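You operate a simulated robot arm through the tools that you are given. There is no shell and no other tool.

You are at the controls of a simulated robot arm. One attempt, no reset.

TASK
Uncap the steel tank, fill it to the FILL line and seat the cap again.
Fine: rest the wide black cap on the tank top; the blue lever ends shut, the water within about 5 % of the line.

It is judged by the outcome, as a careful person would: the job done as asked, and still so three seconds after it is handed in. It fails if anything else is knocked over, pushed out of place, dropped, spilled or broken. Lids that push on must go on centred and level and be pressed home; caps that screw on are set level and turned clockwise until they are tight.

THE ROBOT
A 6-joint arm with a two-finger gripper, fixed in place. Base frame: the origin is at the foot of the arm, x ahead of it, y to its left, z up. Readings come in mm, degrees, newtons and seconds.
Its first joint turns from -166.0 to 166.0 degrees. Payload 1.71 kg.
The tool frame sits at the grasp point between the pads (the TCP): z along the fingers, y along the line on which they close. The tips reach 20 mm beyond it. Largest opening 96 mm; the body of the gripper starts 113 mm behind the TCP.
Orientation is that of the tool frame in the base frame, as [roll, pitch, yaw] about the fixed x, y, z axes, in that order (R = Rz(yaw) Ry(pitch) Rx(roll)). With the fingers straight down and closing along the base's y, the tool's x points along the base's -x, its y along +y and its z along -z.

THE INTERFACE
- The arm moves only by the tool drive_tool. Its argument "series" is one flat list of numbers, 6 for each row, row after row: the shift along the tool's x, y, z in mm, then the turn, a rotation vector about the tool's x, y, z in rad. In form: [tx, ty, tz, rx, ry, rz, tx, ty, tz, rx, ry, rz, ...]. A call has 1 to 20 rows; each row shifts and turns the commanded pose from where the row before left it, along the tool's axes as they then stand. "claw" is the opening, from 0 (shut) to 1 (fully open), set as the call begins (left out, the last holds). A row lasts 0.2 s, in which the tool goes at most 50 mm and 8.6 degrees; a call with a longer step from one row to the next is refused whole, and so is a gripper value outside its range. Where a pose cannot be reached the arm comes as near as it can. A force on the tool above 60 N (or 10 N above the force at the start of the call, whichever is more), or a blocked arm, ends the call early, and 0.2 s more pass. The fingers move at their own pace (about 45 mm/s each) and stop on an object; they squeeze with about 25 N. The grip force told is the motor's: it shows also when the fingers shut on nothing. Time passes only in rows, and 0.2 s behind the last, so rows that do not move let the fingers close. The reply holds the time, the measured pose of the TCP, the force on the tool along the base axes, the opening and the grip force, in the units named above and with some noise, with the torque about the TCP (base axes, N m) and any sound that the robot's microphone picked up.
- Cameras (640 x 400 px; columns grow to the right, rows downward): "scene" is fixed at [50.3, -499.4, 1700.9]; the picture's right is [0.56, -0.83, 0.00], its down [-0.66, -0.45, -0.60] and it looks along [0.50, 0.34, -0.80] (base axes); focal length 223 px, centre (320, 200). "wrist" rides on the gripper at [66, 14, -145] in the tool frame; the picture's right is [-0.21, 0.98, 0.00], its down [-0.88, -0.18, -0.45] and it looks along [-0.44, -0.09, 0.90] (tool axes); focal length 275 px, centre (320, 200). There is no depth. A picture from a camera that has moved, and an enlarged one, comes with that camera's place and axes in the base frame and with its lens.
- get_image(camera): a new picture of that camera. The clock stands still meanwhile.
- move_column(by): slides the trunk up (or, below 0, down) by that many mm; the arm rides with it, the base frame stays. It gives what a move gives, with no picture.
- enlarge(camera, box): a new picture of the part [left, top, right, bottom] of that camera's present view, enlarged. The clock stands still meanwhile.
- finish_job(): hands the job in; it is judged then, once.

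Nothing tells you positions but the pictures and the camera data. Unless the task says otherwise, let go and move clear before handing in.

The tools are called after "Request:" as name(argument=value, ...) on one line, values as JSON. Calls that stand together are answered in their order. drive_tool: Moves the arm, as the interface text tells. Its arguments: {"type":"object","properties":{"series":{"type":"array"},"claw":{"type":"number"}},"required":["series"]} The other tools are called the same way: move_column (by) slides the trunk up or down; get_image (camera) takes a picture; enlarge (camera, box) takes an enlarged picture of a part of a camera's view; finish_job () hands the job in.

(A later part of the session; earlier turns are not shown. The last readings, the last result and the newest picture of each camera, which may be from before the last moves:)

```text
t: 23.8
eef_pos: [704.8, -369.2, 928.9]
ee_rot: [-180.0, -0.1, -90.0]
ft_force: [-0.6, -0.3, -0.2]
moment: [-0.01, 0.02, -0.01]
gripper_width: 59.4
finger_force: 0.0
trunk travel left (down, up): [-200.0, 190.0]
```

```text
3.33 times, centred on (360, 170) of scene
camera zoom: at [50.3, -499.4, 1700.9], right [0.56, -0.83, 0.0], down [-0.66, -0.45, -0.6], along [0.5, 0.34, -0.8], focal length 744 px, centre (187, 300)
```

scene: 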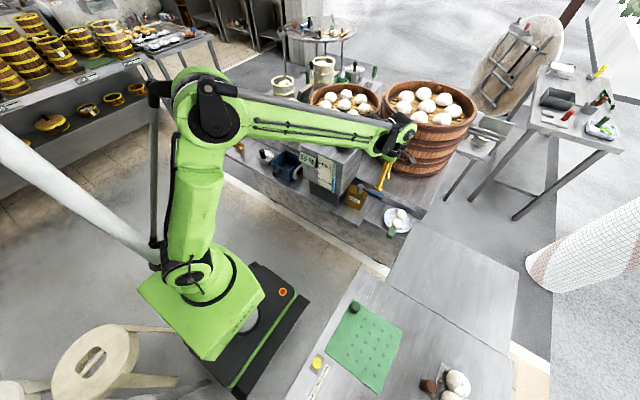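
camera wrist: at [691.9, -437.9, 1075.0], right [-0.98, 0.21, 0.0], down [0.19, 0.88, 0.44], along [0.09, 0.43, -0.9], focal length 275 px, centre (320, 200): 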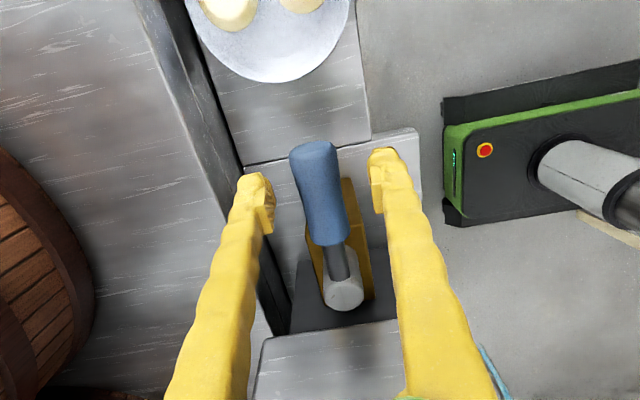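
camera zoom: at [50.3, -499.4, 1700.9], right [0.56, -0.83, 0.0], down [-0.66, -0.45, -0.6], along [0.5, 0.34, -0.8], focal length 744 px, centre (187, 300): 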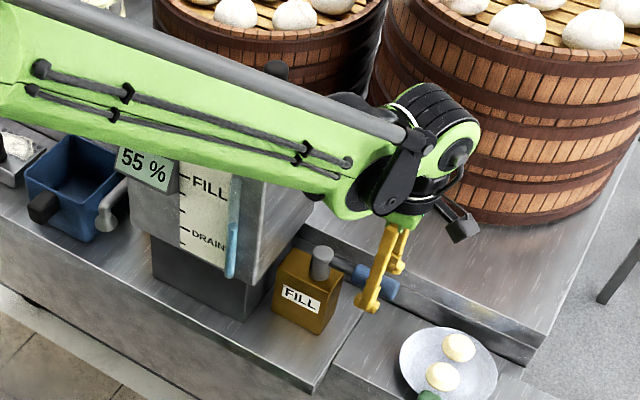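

The handle is centred between the fingers. I'll go down another 5 mm and narrow the opening so the fingers loosely straddle the handle.

Request:
drive_tool(series=[0, 0, 5, 0, 0, 0, 0, 0, 0, 0, 0, 0, 0, 0, 0, 0, 0, 0], claw=0.36)

Request:
enlarge(camera="wrist", box=[230, 120, 430, 320])

```text
t: 24.6
eef_pos: [704.6, -370.4, 923.0]
ee_rot: [-180.0, 0.0, -90.0]
ft_force: [-0.1, 0.5, 0.5]
moment: [-0.02, 0.04, 0.03]
gripper_width: 34.5
finger_force: 0.0
trunk travel left (down, up): [-200.0, 190.0]
```

```text
2.00 times, centred on (330, 220) of wrist
camera zoom: at [691.7, -438.7, 1069.5], right [-0.98, 0.21, 0.0], down [0.19, 0.88, 0.44], along [0.09, 0.43, -0.9], focal length 551 px, centre (300, 160)
```

zoom: 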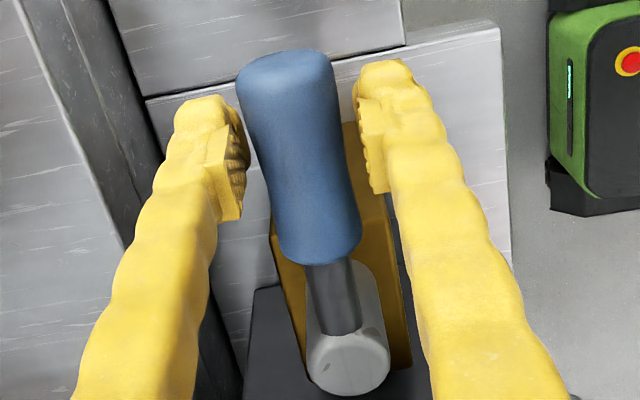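

The fingers straddle the handle with about 5 mm slack each side. I'll test gently by pushing the lever toward the front (−x) along its arc and watching the force.

Request:
drive_tool(series=[0, 4, 0, 0, 0, 0.04, 0, 3, 0, 0, 0, 0.04, 0, 0, 0, 0, 0, 0])

Request:
enlarge(camera="wrist", box=[230, 120, 430, 320])

```text
t: 25.4
eef_pos: [696.7, -370.8, 922.3]
ee_rot: [180.0, 0.0, -94.6]
ft_force: [1.5, -0.3, -0.4]
moment: [0.01, 0.02, 0.02]
gripper_width: 34.8
finger_force: 0.5
trunk travel left (down, up): [-200.0, 190.0]
```

```text
2.00 times, centred on (330, 220) of wrist
camera zoom: at [678.6, -437.5, 1068.5], right [-0.96, 0.28, 0.0], down [0.26, 0.86, 0.44], along [0.13, 0.43, -0.9], focal length 551 px, centre (300, 160)
```

zoom: 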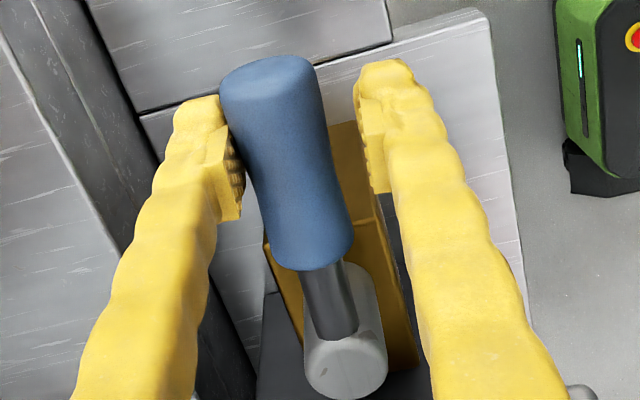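

The +x finger is just touching the handle. I'll push a few more millimetres.

Request:
drive_tool(series=[0, 3, 0, 0, 0, 0.04, 0, 3, 0, 0, 0, 0.04, 0, 0, 0, 0, 0, 0])

Request:
enlarge(camera="wrist", box=[230, 120, 430, 320])

Request:
enlarge(camera="scene", box=[290, 110, 430, 230])

```text
t: 26.2
eef_pos: [691.6, -368.8, 922.9]
ee_rot: [180.0, 0.0, -99.2]
ft_force: [0.6, -0.1, -0.2]
moment: [0.01, 0.03, 0.0]
gripper_width: 35.3
finger_force: 0.8
trunk travel left (down, up): [-200.0, 190.0]
```

```text
2.00 times, centred on (330, 220) of wrist
camera zoom: at [667.9, -435.1, 1068.7], right [-0.93, 0.36, 0.0], down [0.32, 0.84, 0.44], along [0.16, 0.41, -0.9], focal length 551 px, centre (300, 160)
```

zoom: 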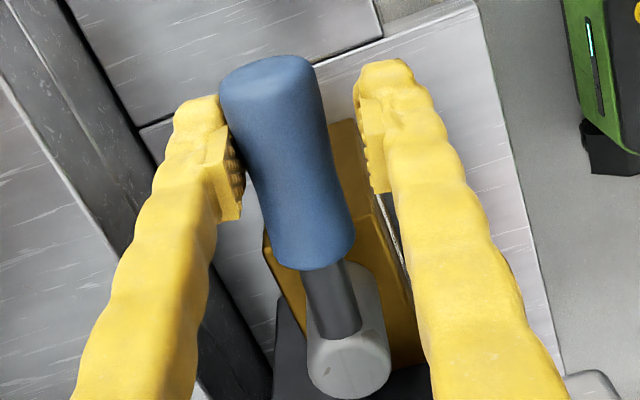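

```text
3.33 times, centred on (360, 170) of scene
camera zoom: at [50.3, -499.4, 1700.9], right [0.56, -0.83, 0.0], down [-0.66, -0.45, -0.6], along [0.5, 0.34, -0.8], focal length 744 px, centre (187, 300)
```

zoom: 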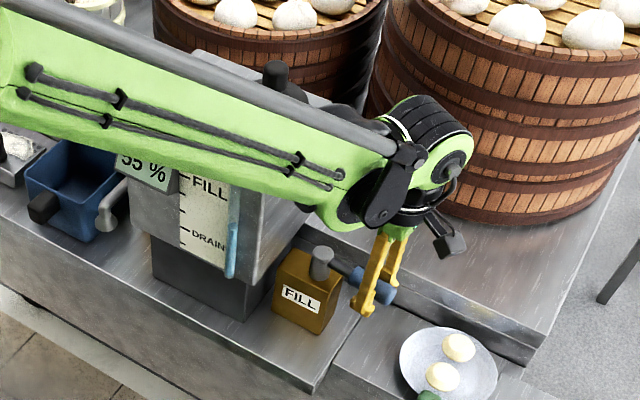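

The lever turns freely toward −x with almost no force. I'll open it further in small steps and watch for sound and level change.

Request:
drive_tool(series=[-0.5, 8, 0, 0, 0, 0.1, -0.5, 8, 0, 0, 0, 0.1, 0, 0, 0, 0, 0, 0])

Request:
enlarge(camera="scene", box=[290, 110, 430, 230])

Request:
enlarge(camera="wrist", box=[230, 120, 430, 320])

```text
t: 27.0
eef_pos: [675.1, -366.3, 921.9]
ee_rot: [180.0, 0.0, -110.6]
ft_force: [0.7, -0.4, -0.3]
moment: [0.0, 0.03, -0.03]
gripper_width: 34.8
finger_force: 0.0
trunk travel left (down, up): [-200.0, 190.0]
```

```text
3.33 times, centred on (360, 170) of scene
camera zoom: at [50.3, -499.4, 1700.9], right [0.56, -0.83, 0.0], down [-0.66, -0.45, -0.6], along [0.5, 0.34, -0.8], focal length 744 px, centre (187, 300)
```

zoom: 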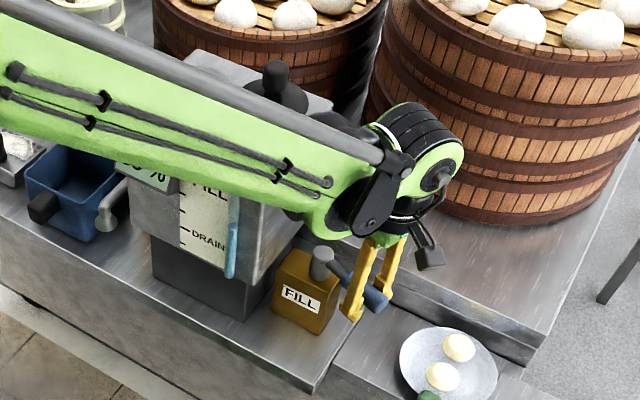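

```text
2.00 times, centred on (330, 220) of wrist
camera zoom: at [640.1, -424.7, 1067.6], right [-0.84, 0.54, 0.0], down [0.48, 0.75, 0.44], along [0.24, 0.37, -0.9], focal length 551 px, centre (300, 160)
```

zoom: 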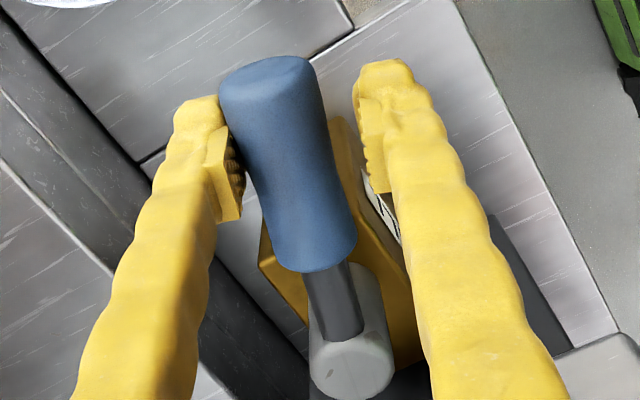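

The lever is about 15° open but the arm hides the readout. I'll zoom in on the sight tube to see the water level.

Request:
enlarge(camera="scene", box=[320, 155, 370, 195])

Request:
enlarge(camera="scene", box=[310, 150, 345, 185])

```text
10.00 times, centred on (345, 175) of scene
camera zoom: at [50.3, -499.4, 1700.9], right [0.56, -0.83, 0.0], down [-0.66, -0.45, -0.6], along [0.5, 0.34, -0.8], focal length 2232 px, centre (70, 450)
```

zoom: 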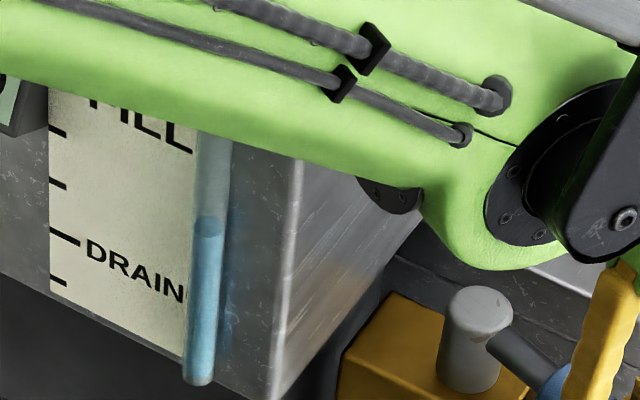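

```text
11.43 times, centred on (328, 168) of scene
camera zoom: at [50.3, -499.4, 1700.9], right [0.56, -0.83, 0.0], down [-0.66, -0.45, -0.6], along [0.5, 0.34, -0.8], focal length 2551 px, centre (234, 571)
```

zoom: 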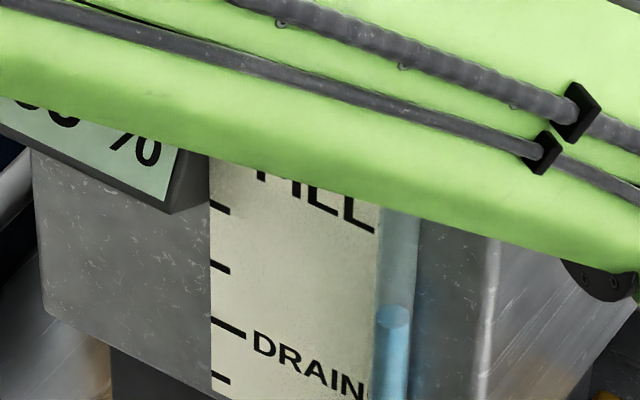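

Right now the water surface sits at row ≈225 in the 10× view, with the third tick at row 130. I'll hold the lever here for a second to see whether the level rises.

Request:
drive_tool(series=[0, 0, 0, 0, 0, 0, 0, 0, 0, 0, 0, 0, 0, 0, 0, 0, 0, 0, 0, 0, 0, 0, 0, 0])

Request:
enlarge(camera="scene", box=[320, 155, 370, 195])

Request:
enlarge(camera="scene", box=[300, 140, 335, 175])

```text
t: 28.0
eef_pos: [676.2, -366.0, 921.6]
ee_rot: [180.0, 0.0, -110.6]
ft_force: [0.1, -0.6, -0.4]
moment: [0.0, 0.0, -0.02]
gripper_width: 34.7
finger_force: 0.0
trunk travel left (down, up): [-200.0, 190.0]
```

```text
10.00 times, centred on (345, 175) of scene
camera zoom: at [50.3, -499.4, 1700.9], right [0.56, -0.83, 0.0], down [-0.66, -0.45, -0.6], along [0.5, 0.34, -0.8], focal length 2232 px, centre (70, 450)
```

zoom: 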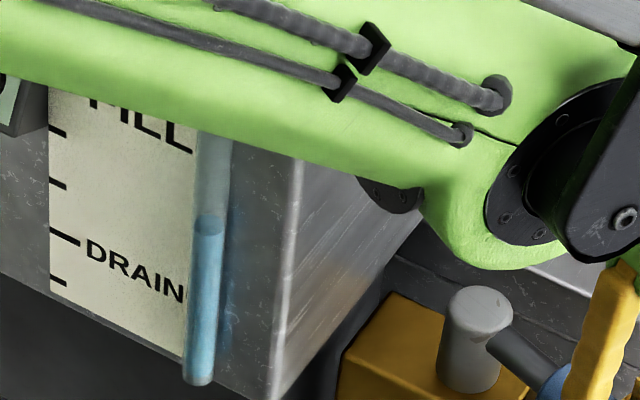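

```text
11.43 times, centred on (318, 158) of scene
camera zoom: at [50.3, -499.4, 1700.9], right [0.56, -0.83, 0.0], down [-0.66, -0.45, -0.6], along [0.5, 0.34, -0.8], focal length 2551 px, centre (349, 686)
```

zoom: 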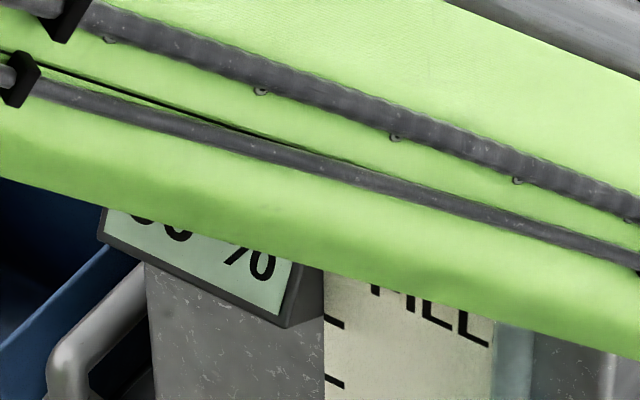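

Only a tiny rise so far, so flow at this angle is slow. I'll open further and track the tube.

Request:
drive_tool(series=[-0.5, 9, 0, 0, 0, 0.115, -0.5, 9, 0, 0, 0, 0.115, 0, 0, 0, 0, 0, 0, 0, 0, 0, 0, 0, 0])

Request:
enlarge(camera="scene", box=[320, 155, 370, 195])

Request:
enlarge(camera="wrist", box=[230, 120, 430, 320])

```text
t: 29.0
eef_pos: [661.0, -358.8, 921.6]
ee_rot: [-180.0, 0.0, -124.0]
ft_force: [-0.4, -0.6, 0.8]
moment: [-0.01, -0.04, -0.01]
gripper_width: 34.6
finger_force: 0.0
trunk travel left (down, up): [-200.0, 190.0]
```

```text
10.00 times, centred on (345, 175) of scene
camera zoom: at [50.3, -499.4, 1700.9], right [0.56, -0.83, 0.0], down [-0.66, -0.45, -0.6], along [0.5, 0.34, -0.8], focal length 2232 px, centre (70, 450)
```

zoom: 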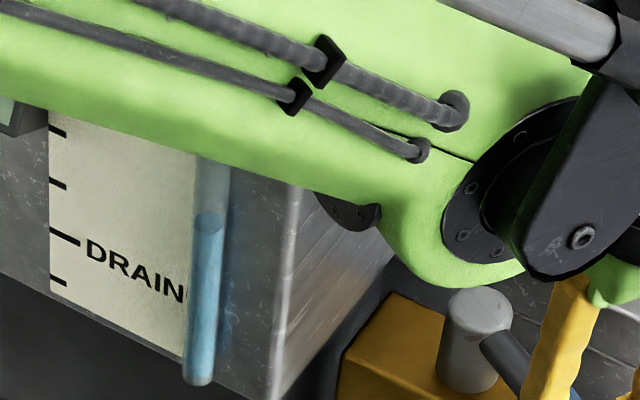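

```text
2.00 times, centred on (330, 220) of wrist
camera zoom: at [613.1, -407.6, 1068.1], right [-0.7, 0.72, 0.0], down [0.64, 0.63, 0.44], along [0.32, 0.31, -0.9], focal length 551 px, centre (300, 160)
```

zoom: 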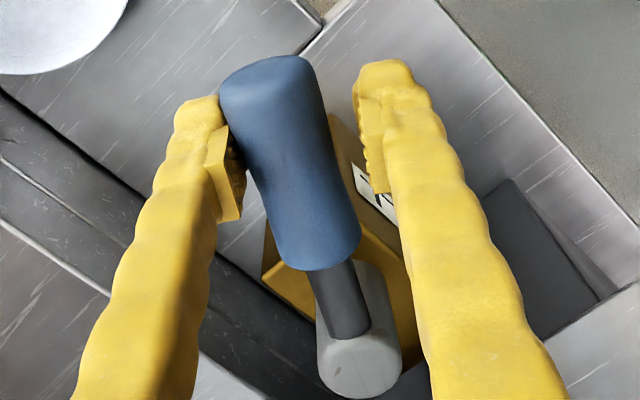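

The level is rising slowly at about 30° of lever. I'll open it further to about 55°, then lift clear to read the gauge properly.

Request:
drive_tool(series=[-0.5, 9, 0, 0, 0, 0.115, -0.5, 9, 0, 0, 0, 0.115, -0.5, 9, 0, 0, 0, 0.115, -0.5, 9, 0, 0, 0, 0.115, 0, 0, 0, 0, 0, 0])

Request:
enlarge(camera="scene", box=[320, 155, 370, 195])

Request:
get_image(camera="wrist")

```text
t: 30.2
eef_pos: [636.7, -330.8, 922.4]
ee_rot: [179.9, -0.1, -150.3]
ft_force: [-0.6, 0.0, 0.3]
moment: [0.06, 0.02, 0.0]
gripper_width: 34.7
finger_force: 0.2
trunk travel left (down, up): [-200.0, 190.0]
```

```text
10.00 times, centred on (345, 175) of scene
camera zoom: at [50.3, -499.4, 1700.9], right [0.56, -0.83, 0.0], down [-0.66, -0.45, -0.6], along [0.5, 0.34, -0.8], focal length 2232 px, centre (70, 450)
```

zoom: 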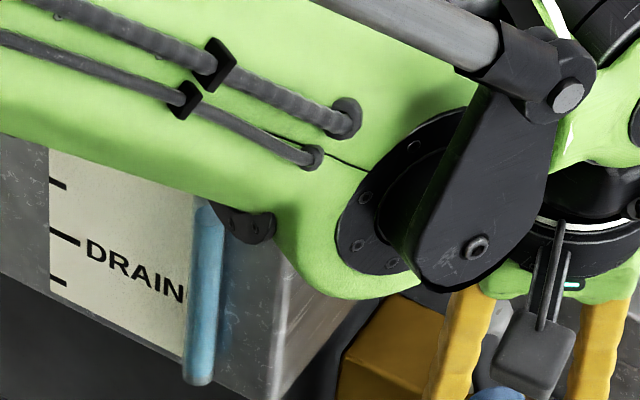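

```text
taken
camera wrist: at [573.9, -353.5, 1068.5], right [-0.31, 0.95, 0.0], down [0.85, 0.27, 0.44], along [0.42, 0.14, -0.9], focal length 275 px, centre (320, 200)
```

wrist: 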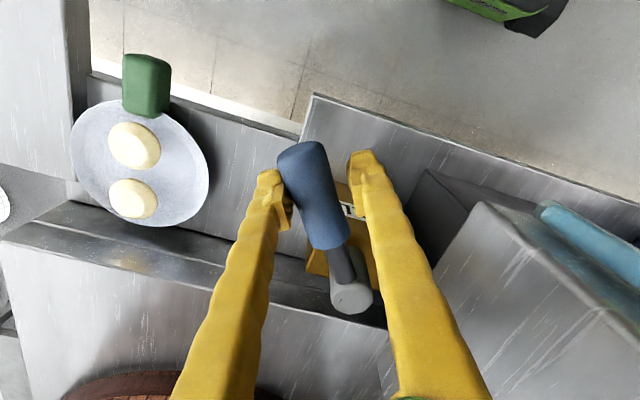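

The lever is at about 60°. The wrist view catches part of the sight tube, so I'll enlarge that.

Request:
enlarge(camera="wrist", box=[480, 180, 640, 300])

```text
3.33 times, centred on (560, 240) of wrist
camera zoom: at [573.9, -353.5, 1068.5], right [-0.31, 0.95, 0.0], down [0.85, 0.27, 0.44], along [0.42, 0.14, -0.9], focal length 918 px, centre (-480, 67)
```

zoom: 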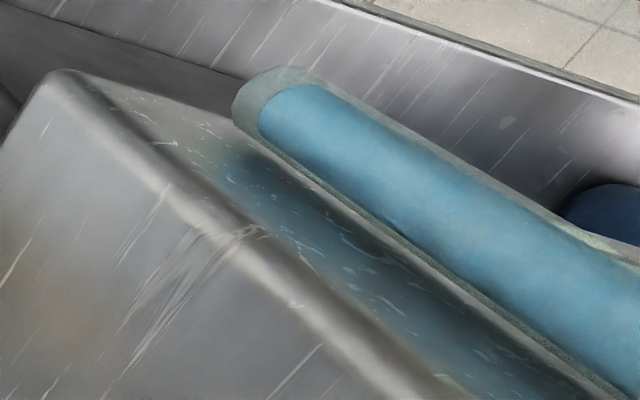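

I'll widen the fingers and lift straight up off the lever to read the gauge while it flows.

Request:
drive_tool(series=[0, 0, 0, 0, 0, 0, 0, 0, -45, 0, 0, 0, 0, 0, -48, 0, 0, 0, 0, 0, -48, 0, 0, 0, 0, 0, -48, 0, 0, 0], claw=0.58)

Request:
enlarge(camera="scene", box=[290, 110, 430, 230])

Request:
enlarge(camera="scene", box=[296, 142, 346, 196])

```text
t: 31.4
eef_pos: [635.3, -327.2, 1109.9]
ee_rot: [-179.9, 0.0, -150.2]
ft_force: [-0.1, -0.1, 0.4]
moment: [0.03, 0.06, 0.01]
gripper_width: 55.5
finger_force: 0.1
trunk travel left (down, up): [-200.0, 190.0]
```

```text
3.33 times, centred on (360, 170) of scene
camera zoom: at [50.3, -499.4, 1700.9], right [0.56, -0.83, 0.0], down [-0.66, -0.45, -0.6], along [0.5, 0.34, -0.8], focal length 744 px, centre (187, 300)
```

zoom: 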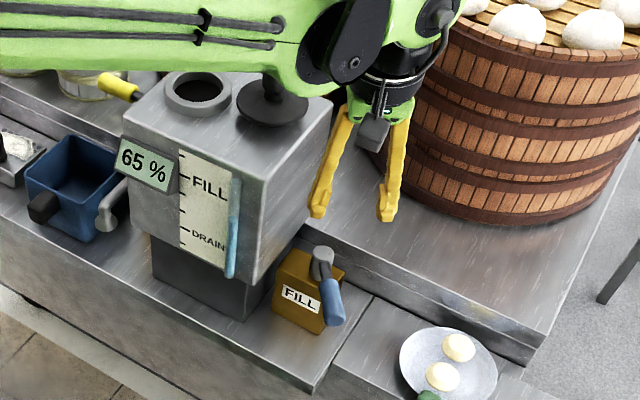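

```text
7.41 times, centred on (321, 169) of scene
camera zoom: at [50.3, -499.4, 1700.9], right [0.56, -0.83, 0.0], down [-0.66, -0.45, -0.6], along [0.5, 0.34, -0.8], focal length 1653 px, centre (313, 430)
```

zoom: 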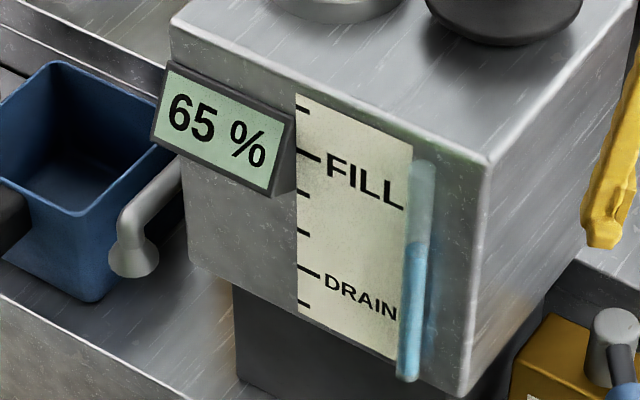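

It reads 65 % now, and the tube agrees with FILL being about 80 %. I'll measure the flow rate over a short hold.

Request:
drive_tool(series=[0, 0, 0, 0, 0, 0])

Request:
enlarge(camera="scene", box=[296, 142, 346, 196])

Request:
get_image(camera="wrist")

```text
t: 31.8
eef_pos: [635.4, -327.2, 1109.3]
ee_rot: [180.0, 0.0, -150.1]
ft_force: [-0.7, 0.1, -0.3]
moment: [0.0, 0.0, -0.02]
gripper_width: 55.5
finger_force: 0.0
trunk travel left (down, up): [-200.0, 190.0]
```

```text
7.41 times, centred on (321, 169) of scene
camera zoom: at [50.3, -499.4, 1700.9], right [0.56, -0.83, 0.0], down [-0.66, -0.45, -0.6], along [0.5, 0.34, -0.8], focal length 1653 px, centre (313, 430)
```

zoom: 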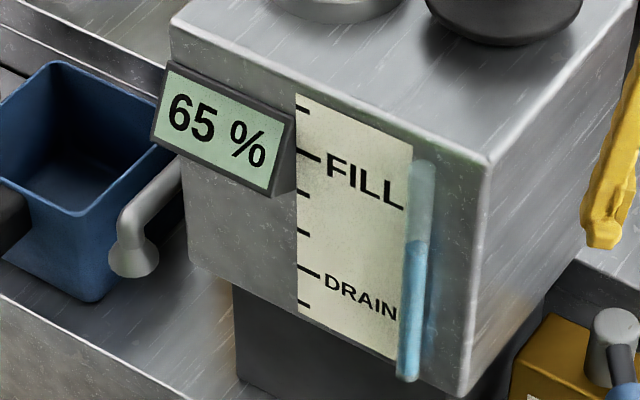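

```text
taken
camera wrist: at [573.0, -350.6, 1255.1], right [-0.31, 0.95, 0.0], down [0.85, 0.28, 0.44], along [0.42, 0.14, -0.9], focal length 275 px, centre (320, 200)
```

wrist: 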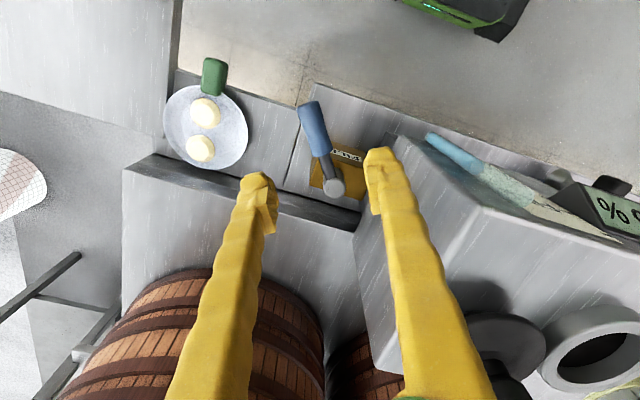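

Still 65 % after 0.4 s, so the flow is modest. I'll hold for another second to get a proper rate.

Request:
drive_tool(series=[0, 0, 0, 0, 0, 0, 0, 0, 0, 0, 0, 0, 0, 0, 0, 0, 0, 0])

Request:
enlarge(camera="scene", box=[296, 142, 346, 196])

Request:
enlarge(camera="wrist", box=[260, 70, 420, 220])

```text
t: 32.6
eef_pos: [635.6, -327.9, 1110.2]
ee_rot: [-180.0, 0.1, -150.2]
ft_force: [-0.6, -1.1, -0.4]
moment: [-0.01, -0.02, 0.04]
gripper_width: 55.8
finger_force: 0.2
trunk travel left (down, up): [-200.0, 190.0]
```

```text
7.41 times, centred on (321, 169) of scene
camera zoom: at [50.3, -499.4, 1700.9], right [0.56, -0.83, 0.0], down [-0.66, -0.45, -0.6], along [0.5, 0.34, -0.8], focal length 1653 px, centre (313, 430)
```

zoom: 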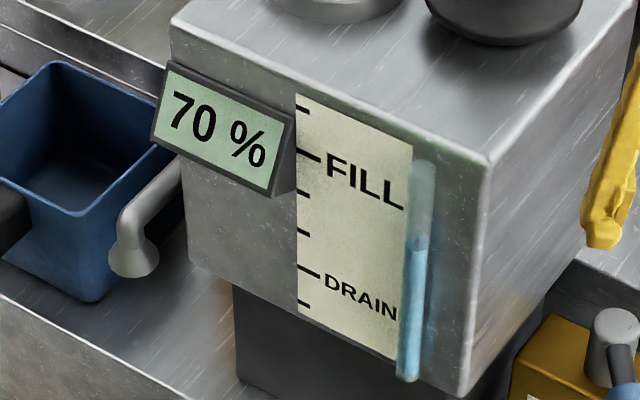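

```text
2.67 times, centred on (340, 145) of wrist
camera zoom: at [573.0, -350.6, 1254.9], right [-0.31, 0.95, 0.0], down [0.85, 0.28, 0.44], along [0.42, 0.14, -0.9], focal length 734 px, centre (267, 347)
```

zoom: 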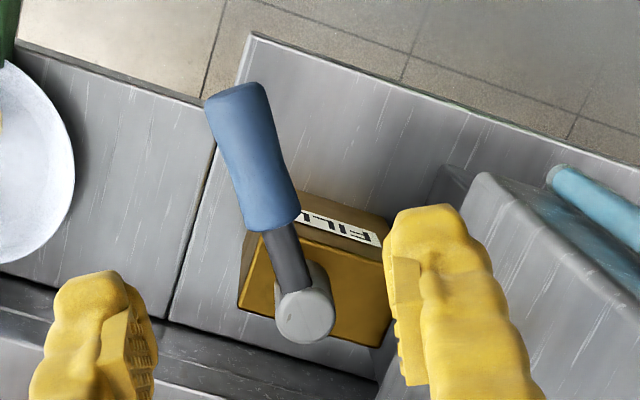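

The readout moves in 5 % steps, so the sight tube is the finer gauge. I'll zoom tightly on it.

Request:
enlarge(camera="scene", box=[332, 158, 362, 198])

Request:
enlarge(camera="scene", box=[320, 155, 370, 195])

```text
10.00 times, centred on (347, 178) of scene
camera zoom: at [50.3, -499.4, 1700.9], right [0.56, -0.83, 0.0], down [-0.66, -0.45, -0.6], along [0.5, 0.34, -0.8], focal length 2232 px, centre (50, 420)
```

zoom: 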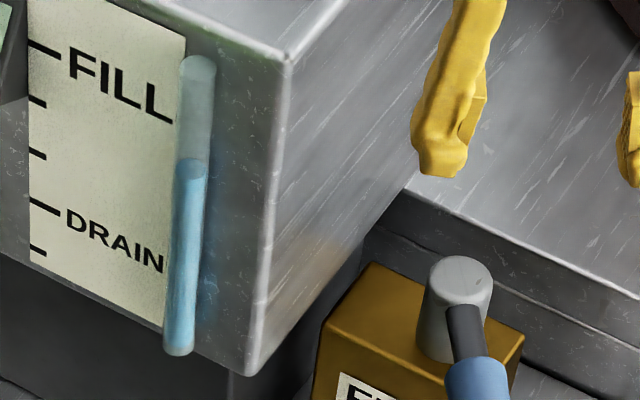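

```text
10.00 times, centred on (345, 175) of scene
camera zoom: at [50.3, -499.4, 1700.9], right [0.56, -0.83, 0.0], down [-0.66, -0.45, -0.6], along [0.5, 0.34, -0.8], focal length 2232 px, centre (70, 450)
```

zoom: 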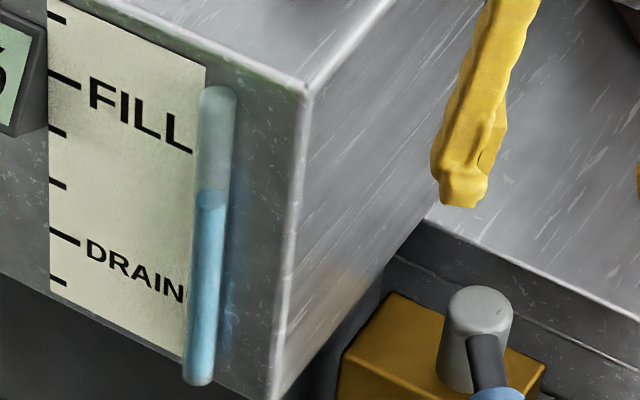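

The tube suggests roughly 67–69 % now, rising at about 3 %/s, with FILL at 80 %. I'll let it run about 1.4 s more, then look again.

Request:
drive_tool(series=[0, 0, 0, 0, 0, 0, 0, 0, 0, 0, 0, 0, 0, 0, 0, 0, 0, 0, 0, 0, 0, 0, 0, 0, 0, 0, 0, 0, 0, 0, 0, 0, 0, 0, 0, 0])

Request:
enlarge(camera="scene", box=[320, 155, 370, 195])

Request:
enlarge(camera="scene", box=[296, 142, 346, 196])

```text
t: 34.0
eef_pos: [635.4, -327.0, 1110.0]
ee_rot: [-179.9, 0.0, -150.2]
ft_force: [0.4, -0.5, -0.2]
moment: [0.0, 0.01, 0.03]
gripper_width: 55.7
finger_force: 0.0
trunk travel left (down, up): [-200.0, 190.0]
```

```text
10.00 times, centred on (345, 175) of scene
camera zoom: at [50.3, -499.4, 1700.9], right [0.56, -0.83, 0.0], down [-0.66, -0.45, -0.6], along [0.5, 0.34, -0.8], focal length 2232 px, centre (70, 450)
```

zoom: 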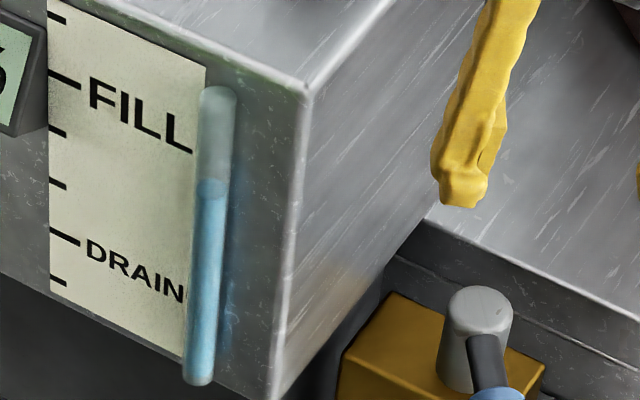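

```text
7.41 times, centred on (321, 169) of scene
camera zoom: at [50.3, -499.4, 1700.9], right [0.56, -0.83, 0.0], down [-0.66, -0.45, -0.6], along [0.5, 0.34, -0.8], focal length 1653 px, centre (313, 430)
```

zoom: 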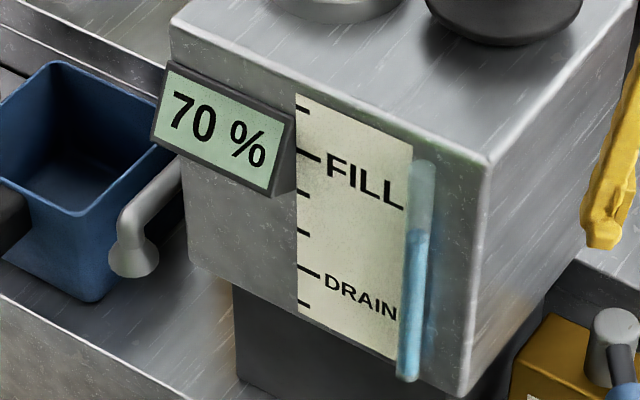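

The level is about 71 %, rising about 2.9 %/s. I'll descend back onto the lever now, recentred on the handle, then throttle it down for fine control.

Request:
drive_tool(series=[0, -7, 45, 0, 0, -0.1, 0, 0, 47, 0, 0, 0, 0, 0, 47, 0, 0, 0, 0, 0, 46, 0, 0, 0])

Request:
enlarge(camera="wrist", box=[230, 120, 430, 320])

Request:
enlarge(camera="scene", box=[320, 155, 370, 195])

```text
t: 35.0
eef_pos: [638.9, -337.5, 923.4]
ee_rot: [179.9, 0.0, -144.5]
ft_force: [0.1, 0.1, 0.8]
moment: [-0.01, -0.02, 0.02]
gripper_width: 55.7
finger_force: 0.0
trunk travel left (down, up): [-200.0, 190.0]
```

```text
2.00 times, centred on (330, 220) of wrist
camera zoom: at [578.8, -366.6, 1069.5], right [-0.4, 0.92, 0.0], down [0.82, 0.36, 0.44], along [0.41, 0.18, -0.9], focal length 551 px, centre (300, 160)
```

zoom: 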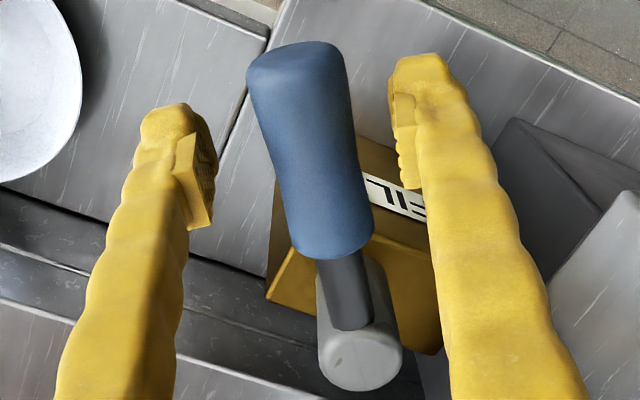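

```text
10.00 times, centred on (345, 175) of scene
camera zoom: at [50.3, -499.4, 1700.9], right [0.56, -0.83, 0.0], down [-0.66, -0.45, -0.6], along [0.5, 0.34, -0.8], focal length 2232 px, centre (70, 450)
```

zoom: 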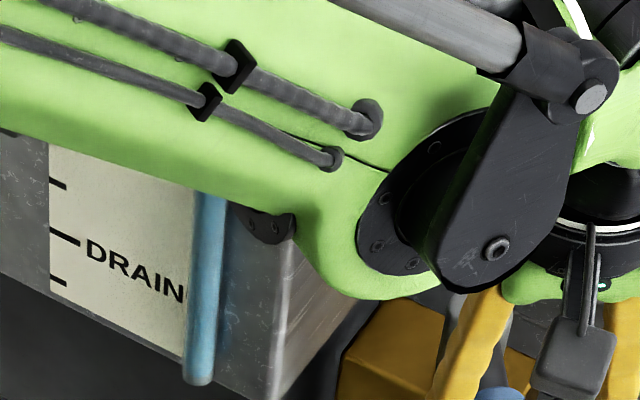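

The handle sits well between the fingers. I'll narrow the fingers and swing the lever back to about 20° open.

Request:
drive_tool(series=[-0.5, -9.3, 0, 0, 0, -0.12, -0.5, -9.3, 0, 0, 0, -0.12, -0.5, -9.3, 0, 0, 0, -0.12, -0.5, -9.3, 0, 0, 0, -0.12, -0.5, -9.3, 0, 0, 0, -0.12], claw=0.36)

Request:
enlarge(camera="wrist", box=[230, 120, 430, 320])

Request:
enlarge(camera="scene", box=[320, 155, 370, 195])

```text
t: 36.2
eef_pos: [676.4, -364.8, 926.6]
ee_rot: [-180.0, 0.0, -110.1]
ft_force: [0.6, -1.0, -0.2]
moment: [-0.01, -0.04, -0.02]
gripper_width: 34.5
finger_force: 0.0
trunk travel left (down, up): [-200.0, 190.0]
```

```text
2.00 times, centred on (330, 220) of wrist
camera zoom: at [641.6, -423.5, 1071.4], right [-0.85, 0.53, 0.0], down [0.47, 0.76, 0.44], along [0.23, 0.38, -0.9], focal length 551 px, centre (300, 160)
```

zoom: 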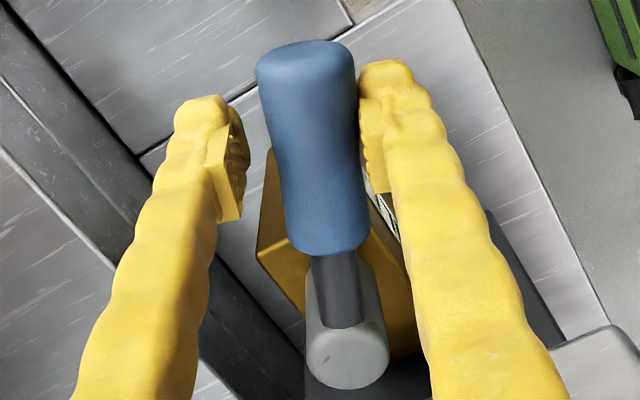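

```text
10.00 times, centred on (345, 175) of scene
camera zoom: at [50.3, -499.4, 1700.9], right [0.56, -0.83, 0.0], down [-0.66, -0.45, -0.6], along [0.5, 0.34, -0.8], focal length 2232 px, centre (70, 450)
```

zoom: 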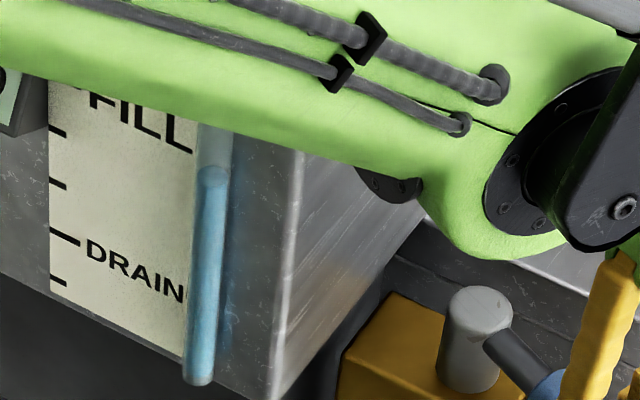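

The surface is at row ≈175, about 76 %, and FILL should be near row 164. I'll let it trickle for a second and re-read.

Request:
drive_tool(series=[0, 0, 0, 0, 0, 0, 0, 0, 0, 0, 0, 0, 0, 0, 0, 0, 0, 0, 0, 0, 0, 0, 0, 0, 0, 0, 0, 0, 0, 0, 0, 0, 0, 0, 0, 0])

Request:
enlarge(camera="scene", box=[320, 155, 370, 195])

Request:
enlarge(camera="scene", box=[300, 140, 335, 175])

```text
t: 37.6
eef_pos: [675.6, -363.5, 925.5]
ee_rot: [180.0, 0.1, -110.2]
ft_force: [-0.1, 1.3, 0.8]
moment: [0.0, 0.02, 0.0]
gripper_width: 34.5
finger_force: 0.1
trunk travel left (down, up): [-200.0, 190.0]
```

```text
10.00 times, centred on (345, 175) of scene
camera zoom: at [50.3, -499.4, 1700.9], right [0.56, -0.83, 0.0], down [-0.66, -0.45, -0.6], along [0.5, 0.34, -0.8], focal length 2232 px, centre (70, 450)
```

zoom: 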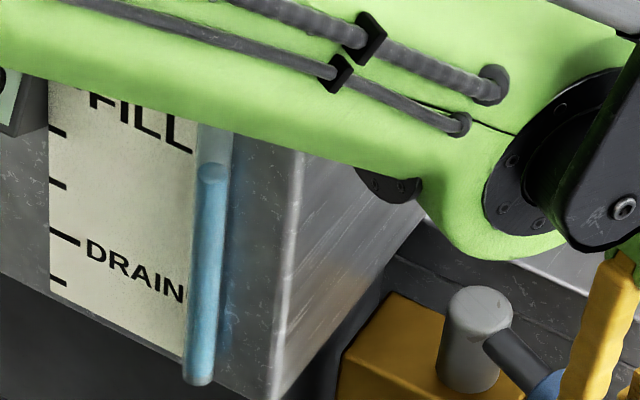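

```text
11.43 times, centred on (318, 158) of scene
camera zoom: at [50.3, -499.4, 1700.9], right [0.56, -0.83, 0.0], down [-0.66, -0.45, -0.6], along [0.5, 0.34, -0.8], focal length 2551 px, centre (349, 686)
```

zoom: 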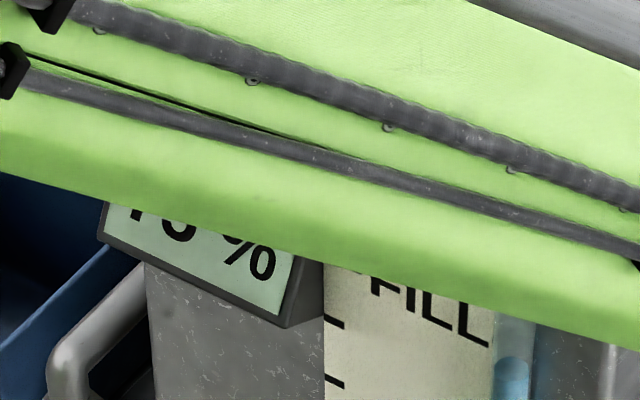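

The level is about 77.5 %, rising about 1 %/s, and the readout shows 75. I'll trickle about 1.4 s more, then shut.

Request:
drive_tool(series=[0, 0, 0, 0, 0, 0, 0, 0, 0, 0, 0, 0, 0, 0, 0, 0, 0, 0, 0, 0, 0, 0, 0, 0, 0, 0, 0, 0, 0, 0, 0, 0, 0, 0, 0, 0])

Request:
enlarge(camera="scene", box=[320, 155, 370, 195])

Request:
enlarge(camera="scene", box=[300, 140, 335, 175])

```text
t: 39.0
eef_pos: [676.2, -363.3, 925.2]
ee_rot: [-180.0, -0.1, -110.1]
ft_force: [-0.2, -1.2, 0.2]
moment: [0.04, -0.01, 0.01]
gripper_width: 34.6
finger_force: 0.1
trunk travel left (down, up): [-200.0, 190.0]
```

```text
10.00 times, centred on (345, 175) of scene
camera zoom: at [50.3, -499.4, 1700.9], right [0.56, -0.83, 0.0], down [-0.66, -0.45, -0.6], along [0.5, 0.34, -0.8], focal length 2232 px, centre (70, 450)
```

zoom: 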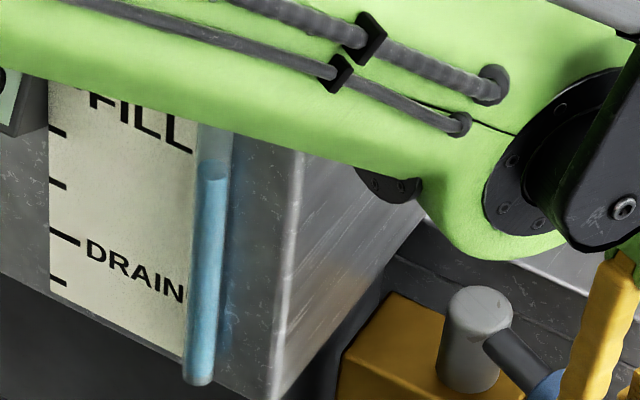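

```text
11.43 times, centred on (318, 158) of scene
camera zoom: at [50.3, -499.4, 1700.9], right [0.56, -0.83, 0.0], down [-0.66, -0.45, -0.6], along [0.5, 0.34, -0.8], focal length 2551 px, centre (349, 686)
```

zoom: 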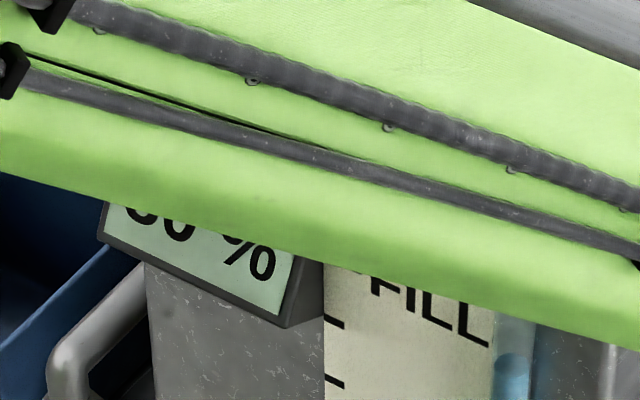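

The readout just ticked to 80, so with 5 % rounding the level is about 78 %. I'll wait a brief moment more and swing the lever nearly shut.

Request:
drive_tool(series=[0, 0, 0, 0, 0, 0, 0, 0, 0, 0, 0, 0, -0.5, -9.4, 0, 0, 0, -0.12, -0.5, -9.4, 0, 0, 0, -0.12, -0.5, -9.4, 0, 0, 0, -0.12])

Request:
enlarge(camera="wrist", box=[230, 120, 430, 320])

Request:
enlarge(camera="scene", box=[300, 140, 370, 195])

```text
t: 40.2
eef_pos: [702.8, -368.7, 925.3]
ee_rot: [179.9, 0.0, -89.4]
ft_force: [-1.4, -0.7, -0.6]
moment: [0.05, 0.01, -0.01]
gripper_width: 35.0
finger_force: 0.2
trunk travel left (down, up): [-200.0, 190.0]
```

```text
2.00 times, centred on (330, 220) of wrist
camera zoom: at [691.7, -437.6, 1071.9], right [-0.98, 0.2, 0.0], down [0.17, 0.88, 0.44], along [0.09, 0.44, -0.9], focal length 551 px, centre (300, 160)
```

zoom: 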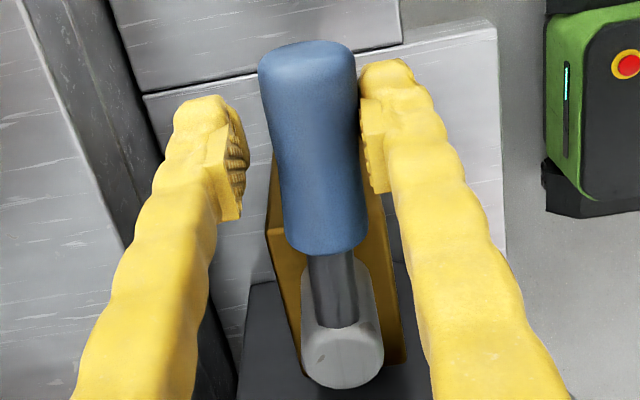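

```text
7.27 times, centred on (335, 168) of scene
camera zoom: at [50.3, -499.4, 1700.9], right [0.56, -0.83, 0.0], down [-0.66, -0.45, -0.6], along [0.5, 0.34, -0.8], focal length 1623 px, centre (211, 436)
```

zoom: 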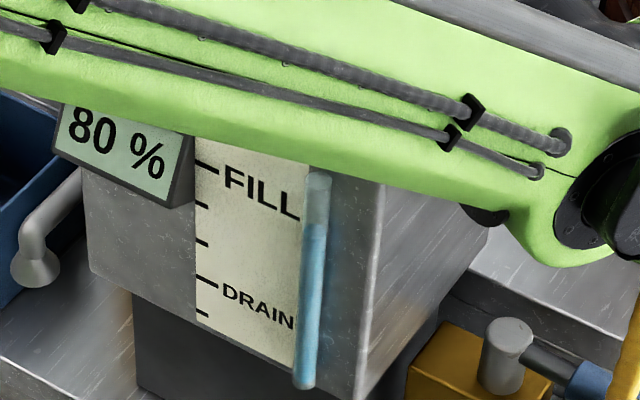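

The readout shows 80 % with the lever about 4° from shut. I'll nudge it the rest of the way, watching for the stop.

Request:
drive_tool(series=[0, -3, 0, 0, 0, -0.03, 0, -2.5, 0, 0, 0, -0.03, 0, 0, 0, 0, 0, 0])

Request:
enlarge(camera="wrist", box=[230, 120, 430, 320])

```text
t: 41.0
eef_pos: [709.9, -369.1, 925.5]
ee_rot: [-180.0, 0.1, -86.0]
ft_force: [-0.3, 0.8, 0.1]
moment: [0.01, -0.03, 0.0]
gripper_width: 35.1
finger_force: 0.4
trunk travel left (down, up): [-200.0, 190.0]
```

```text
2.00 times, centred on (330, 220) of wrist
camera zoom: at [701.4, -438.4, 1071.8], right [-0.99, 0.14, 0.0], down [0.12, 0.89, 0.44], along [0.06, 0.44, -0.9], focal length 551 px, centre (300, 160)
```

zoom: 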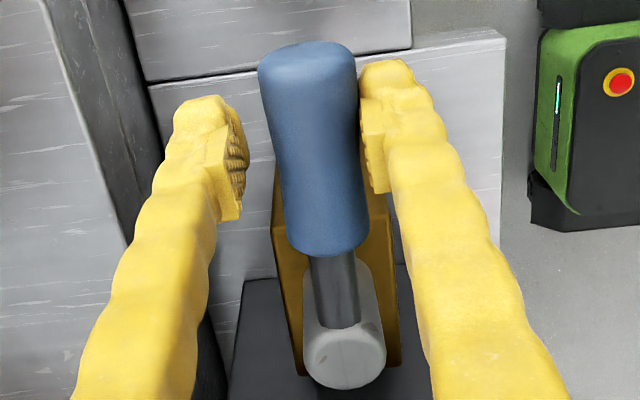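

The lever is back at about its original line (x ≈ 704.5). I'll press another 1.5 mm to feel for the closed stop.

Request:
drive_tool(series=[0, -1.5, 0, 0, 0, 0, 0, 0, 0, 0, 0, 0])

Request:
enlarge(camera="wrist", box=[230, 120, 430, 320])

```text
t: 41.6
eef_pos: [711.4, -369.6, 925.9]
ee_rot: [-180.0, 0.0, -85.9]
ft_force: [-1.8, 0.2, 0.7]
moment: [-0.02, 0.05, -0.01]
gripper_width: 36.5
finger_force: 1.3
trunk travel left (down, up): [-200.0, 190.0]
```

```text
2.00 times, centred on (330, 220) of wrist
camera zoom: at [702.3, -438.4, 1071.1], right [-0.99, 0.14, 0.0], down [0.12, 0.89, 0.44], along [0.06, 0.44, -0.9], focal length 551 px, centre (300, 160)
```

zoom: 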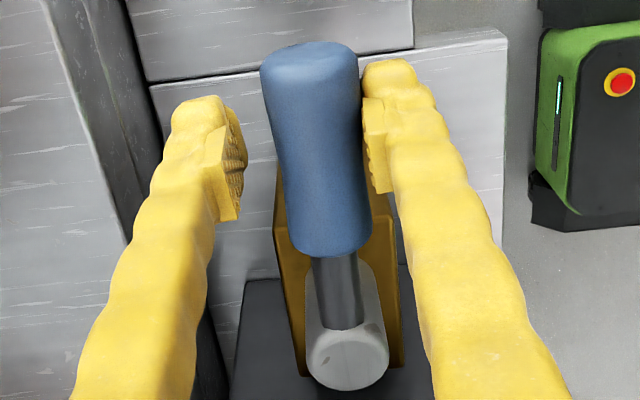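

The finger is now being pushed open (36.5 mm, force rising), which suggests the lever hit its stop. One more small press will confirm.

Request:
drive_tool(series=[0, -1.5, 0, 0, 0, 0, 0, 0, 0, 0, 0, 0])

Request:
enlarge(camera="scene", box=[300, 140, 400, 220])

```text
t: 42.2
eef_pos: [711.7, -370.3, 926.3]
ee_rot: [180.0, 0.1, -85.9]
ft_force: [-6.4, -0.3, -2.4]
moment: [0.01, -0.05, -0.05]
gripper_width: 38.8
finger_force: 3.2
trunk travel left (down, up): [-200.0, 190.0]
```

```text
5.00 times, centred on (350, 180) of scene
camera zoom: at [50.3, -499.4, 1700.9], right [0.56, -0.83, 0.0], down [-0.66, -0.45, -0.6], along [0.5, 0.34, -0.8], focal length 1116 px, centre (170, 300)
```

zoom: 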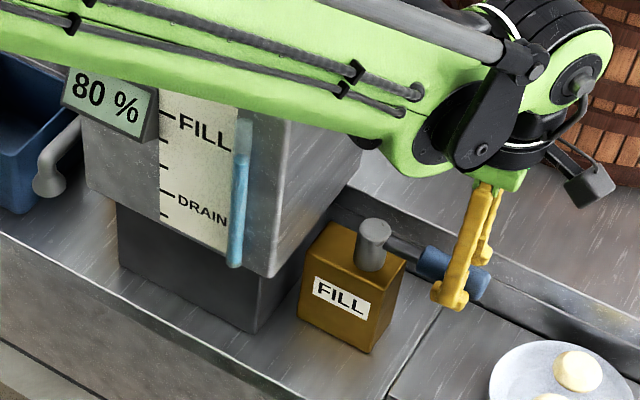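

The stop is confirmed, so the lever is shut. I'll open the fingers, lift straight up clear, and read the gauge.

Request:
drive_tool(series=[0, 2, 0, 0, 0, 0, 0, 0, 0, 0, 0, 0, 0, 0, -20, 0, 0, 0, 0, 0, -45, 0, 0, 0, 0, 0, -48, 0, 0, 0, 0, 0, -48, 0, 0, 0, 0, 0, -48, 0, 0, 0, 0, 0, 0, 0, 0, 0], claw=0.62)

Request:
enlarge(camera="scene", box=[290, 110, 430, 230])

Request:
enlarge(camera="scene", box=[320, 155, 370, 195])

Request:
get_image(camera="wrist")

```text
t: 44.0
eef_pos: [711.0, -370.5, 1137.4]
ee_rot: [179.9, 0.0, -85.9]
ft_force: [0.2, 0.4, 0.5]
moment: [-0.01, 0.0, 0.02]
gripper_width: 59.5
finger_force: 0.0
trunk travel left (down, up): [-200.0, 190.0]
```

```text
3.33 times, centred on (360, 170) of scene
camera zoom: at [50.3, -499.4, 1700.9], right [0.56, -0.83, 0.0], down [-0.66, -0.45, -0.6], along [0.5, 0.34, -0.8], focal length 744 px, centre (187, 300)
```

zoom: 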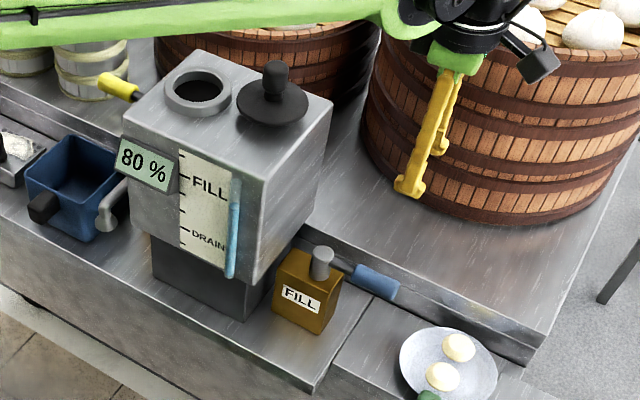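

```text
10.00 times, centred on (345, 175) of scene
camera zoom: at [50.3, -499.4, 1700.9], right [0.56, -0.83, 0.0], down [-0.66, -0.45, -0.6], along [0.5, 0.34, -0.8], focal length 2232 px, centre (70, 450)
```

zoom: 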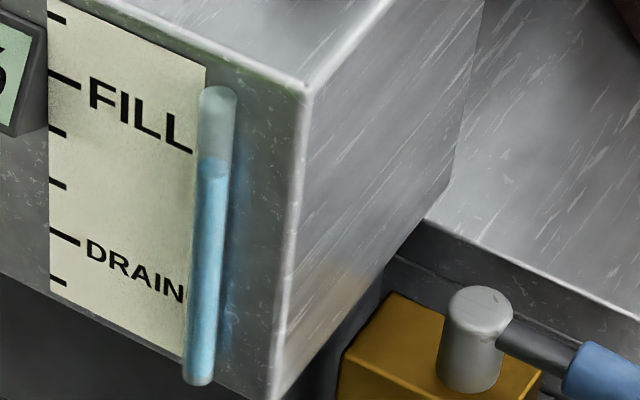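

```text
taken
camera wrist: at [703.7, -440.0, 1282.5], right [-0.99, 0.14, 0.0], down [0.12, 0.89, 0.44], along [0.06, 0.44, -0.9], focal length 275 px, centre (320, 200)
```

wrist: 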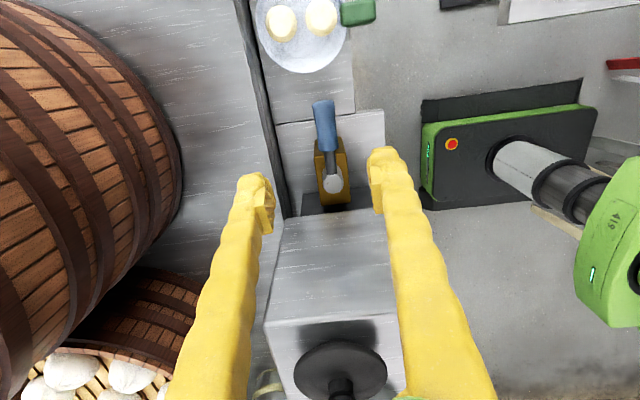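

The lever is shut and the readout shows 80 %, with the tube surface matching my FILL estimate. I'll raise, turn the gripper back, and take a second look at the gauge from the front to rule out parallax.

Request:
drive_tool(series=[0, 0, -48, 0, 0, 0, 0, 0, -48, 0, 0, 0, 0, 0, 0, 0, 0, 0.149, 0, 0, 0, 0, 0, 0.149, 0, 0, 0, 0, 0, 0.149, 0, 0, 0, 0, 0, 0.149, 0, 0, 0, 0, 0, 0.149, 0, 0, 0, 0, 0, 0.149, 0, 0, 0, 0, 0, 0.149, 0, 0, 0, 0, 0, 0.149, 0, 0, 0, 0, 0, 0.149, 0, 0, 0, 0, 0, 0.149, 0, 0, 0, 0, 0, 0.149, 0, 0, 0, 0, 0, 0])

```text
t: 47.0
eef_pos: [709.1, -368.8, 1231.2]
ee_rot: [-179.9, 0.1, -179.9]
ft_force: [0.1, -0.6, 0.1]
moment: [-0.03, 0.01, 0.02]
gripper_width: 59.5
finger_force: 0.2
trunk travel left (down, up): [-200.0, 190.0]
```

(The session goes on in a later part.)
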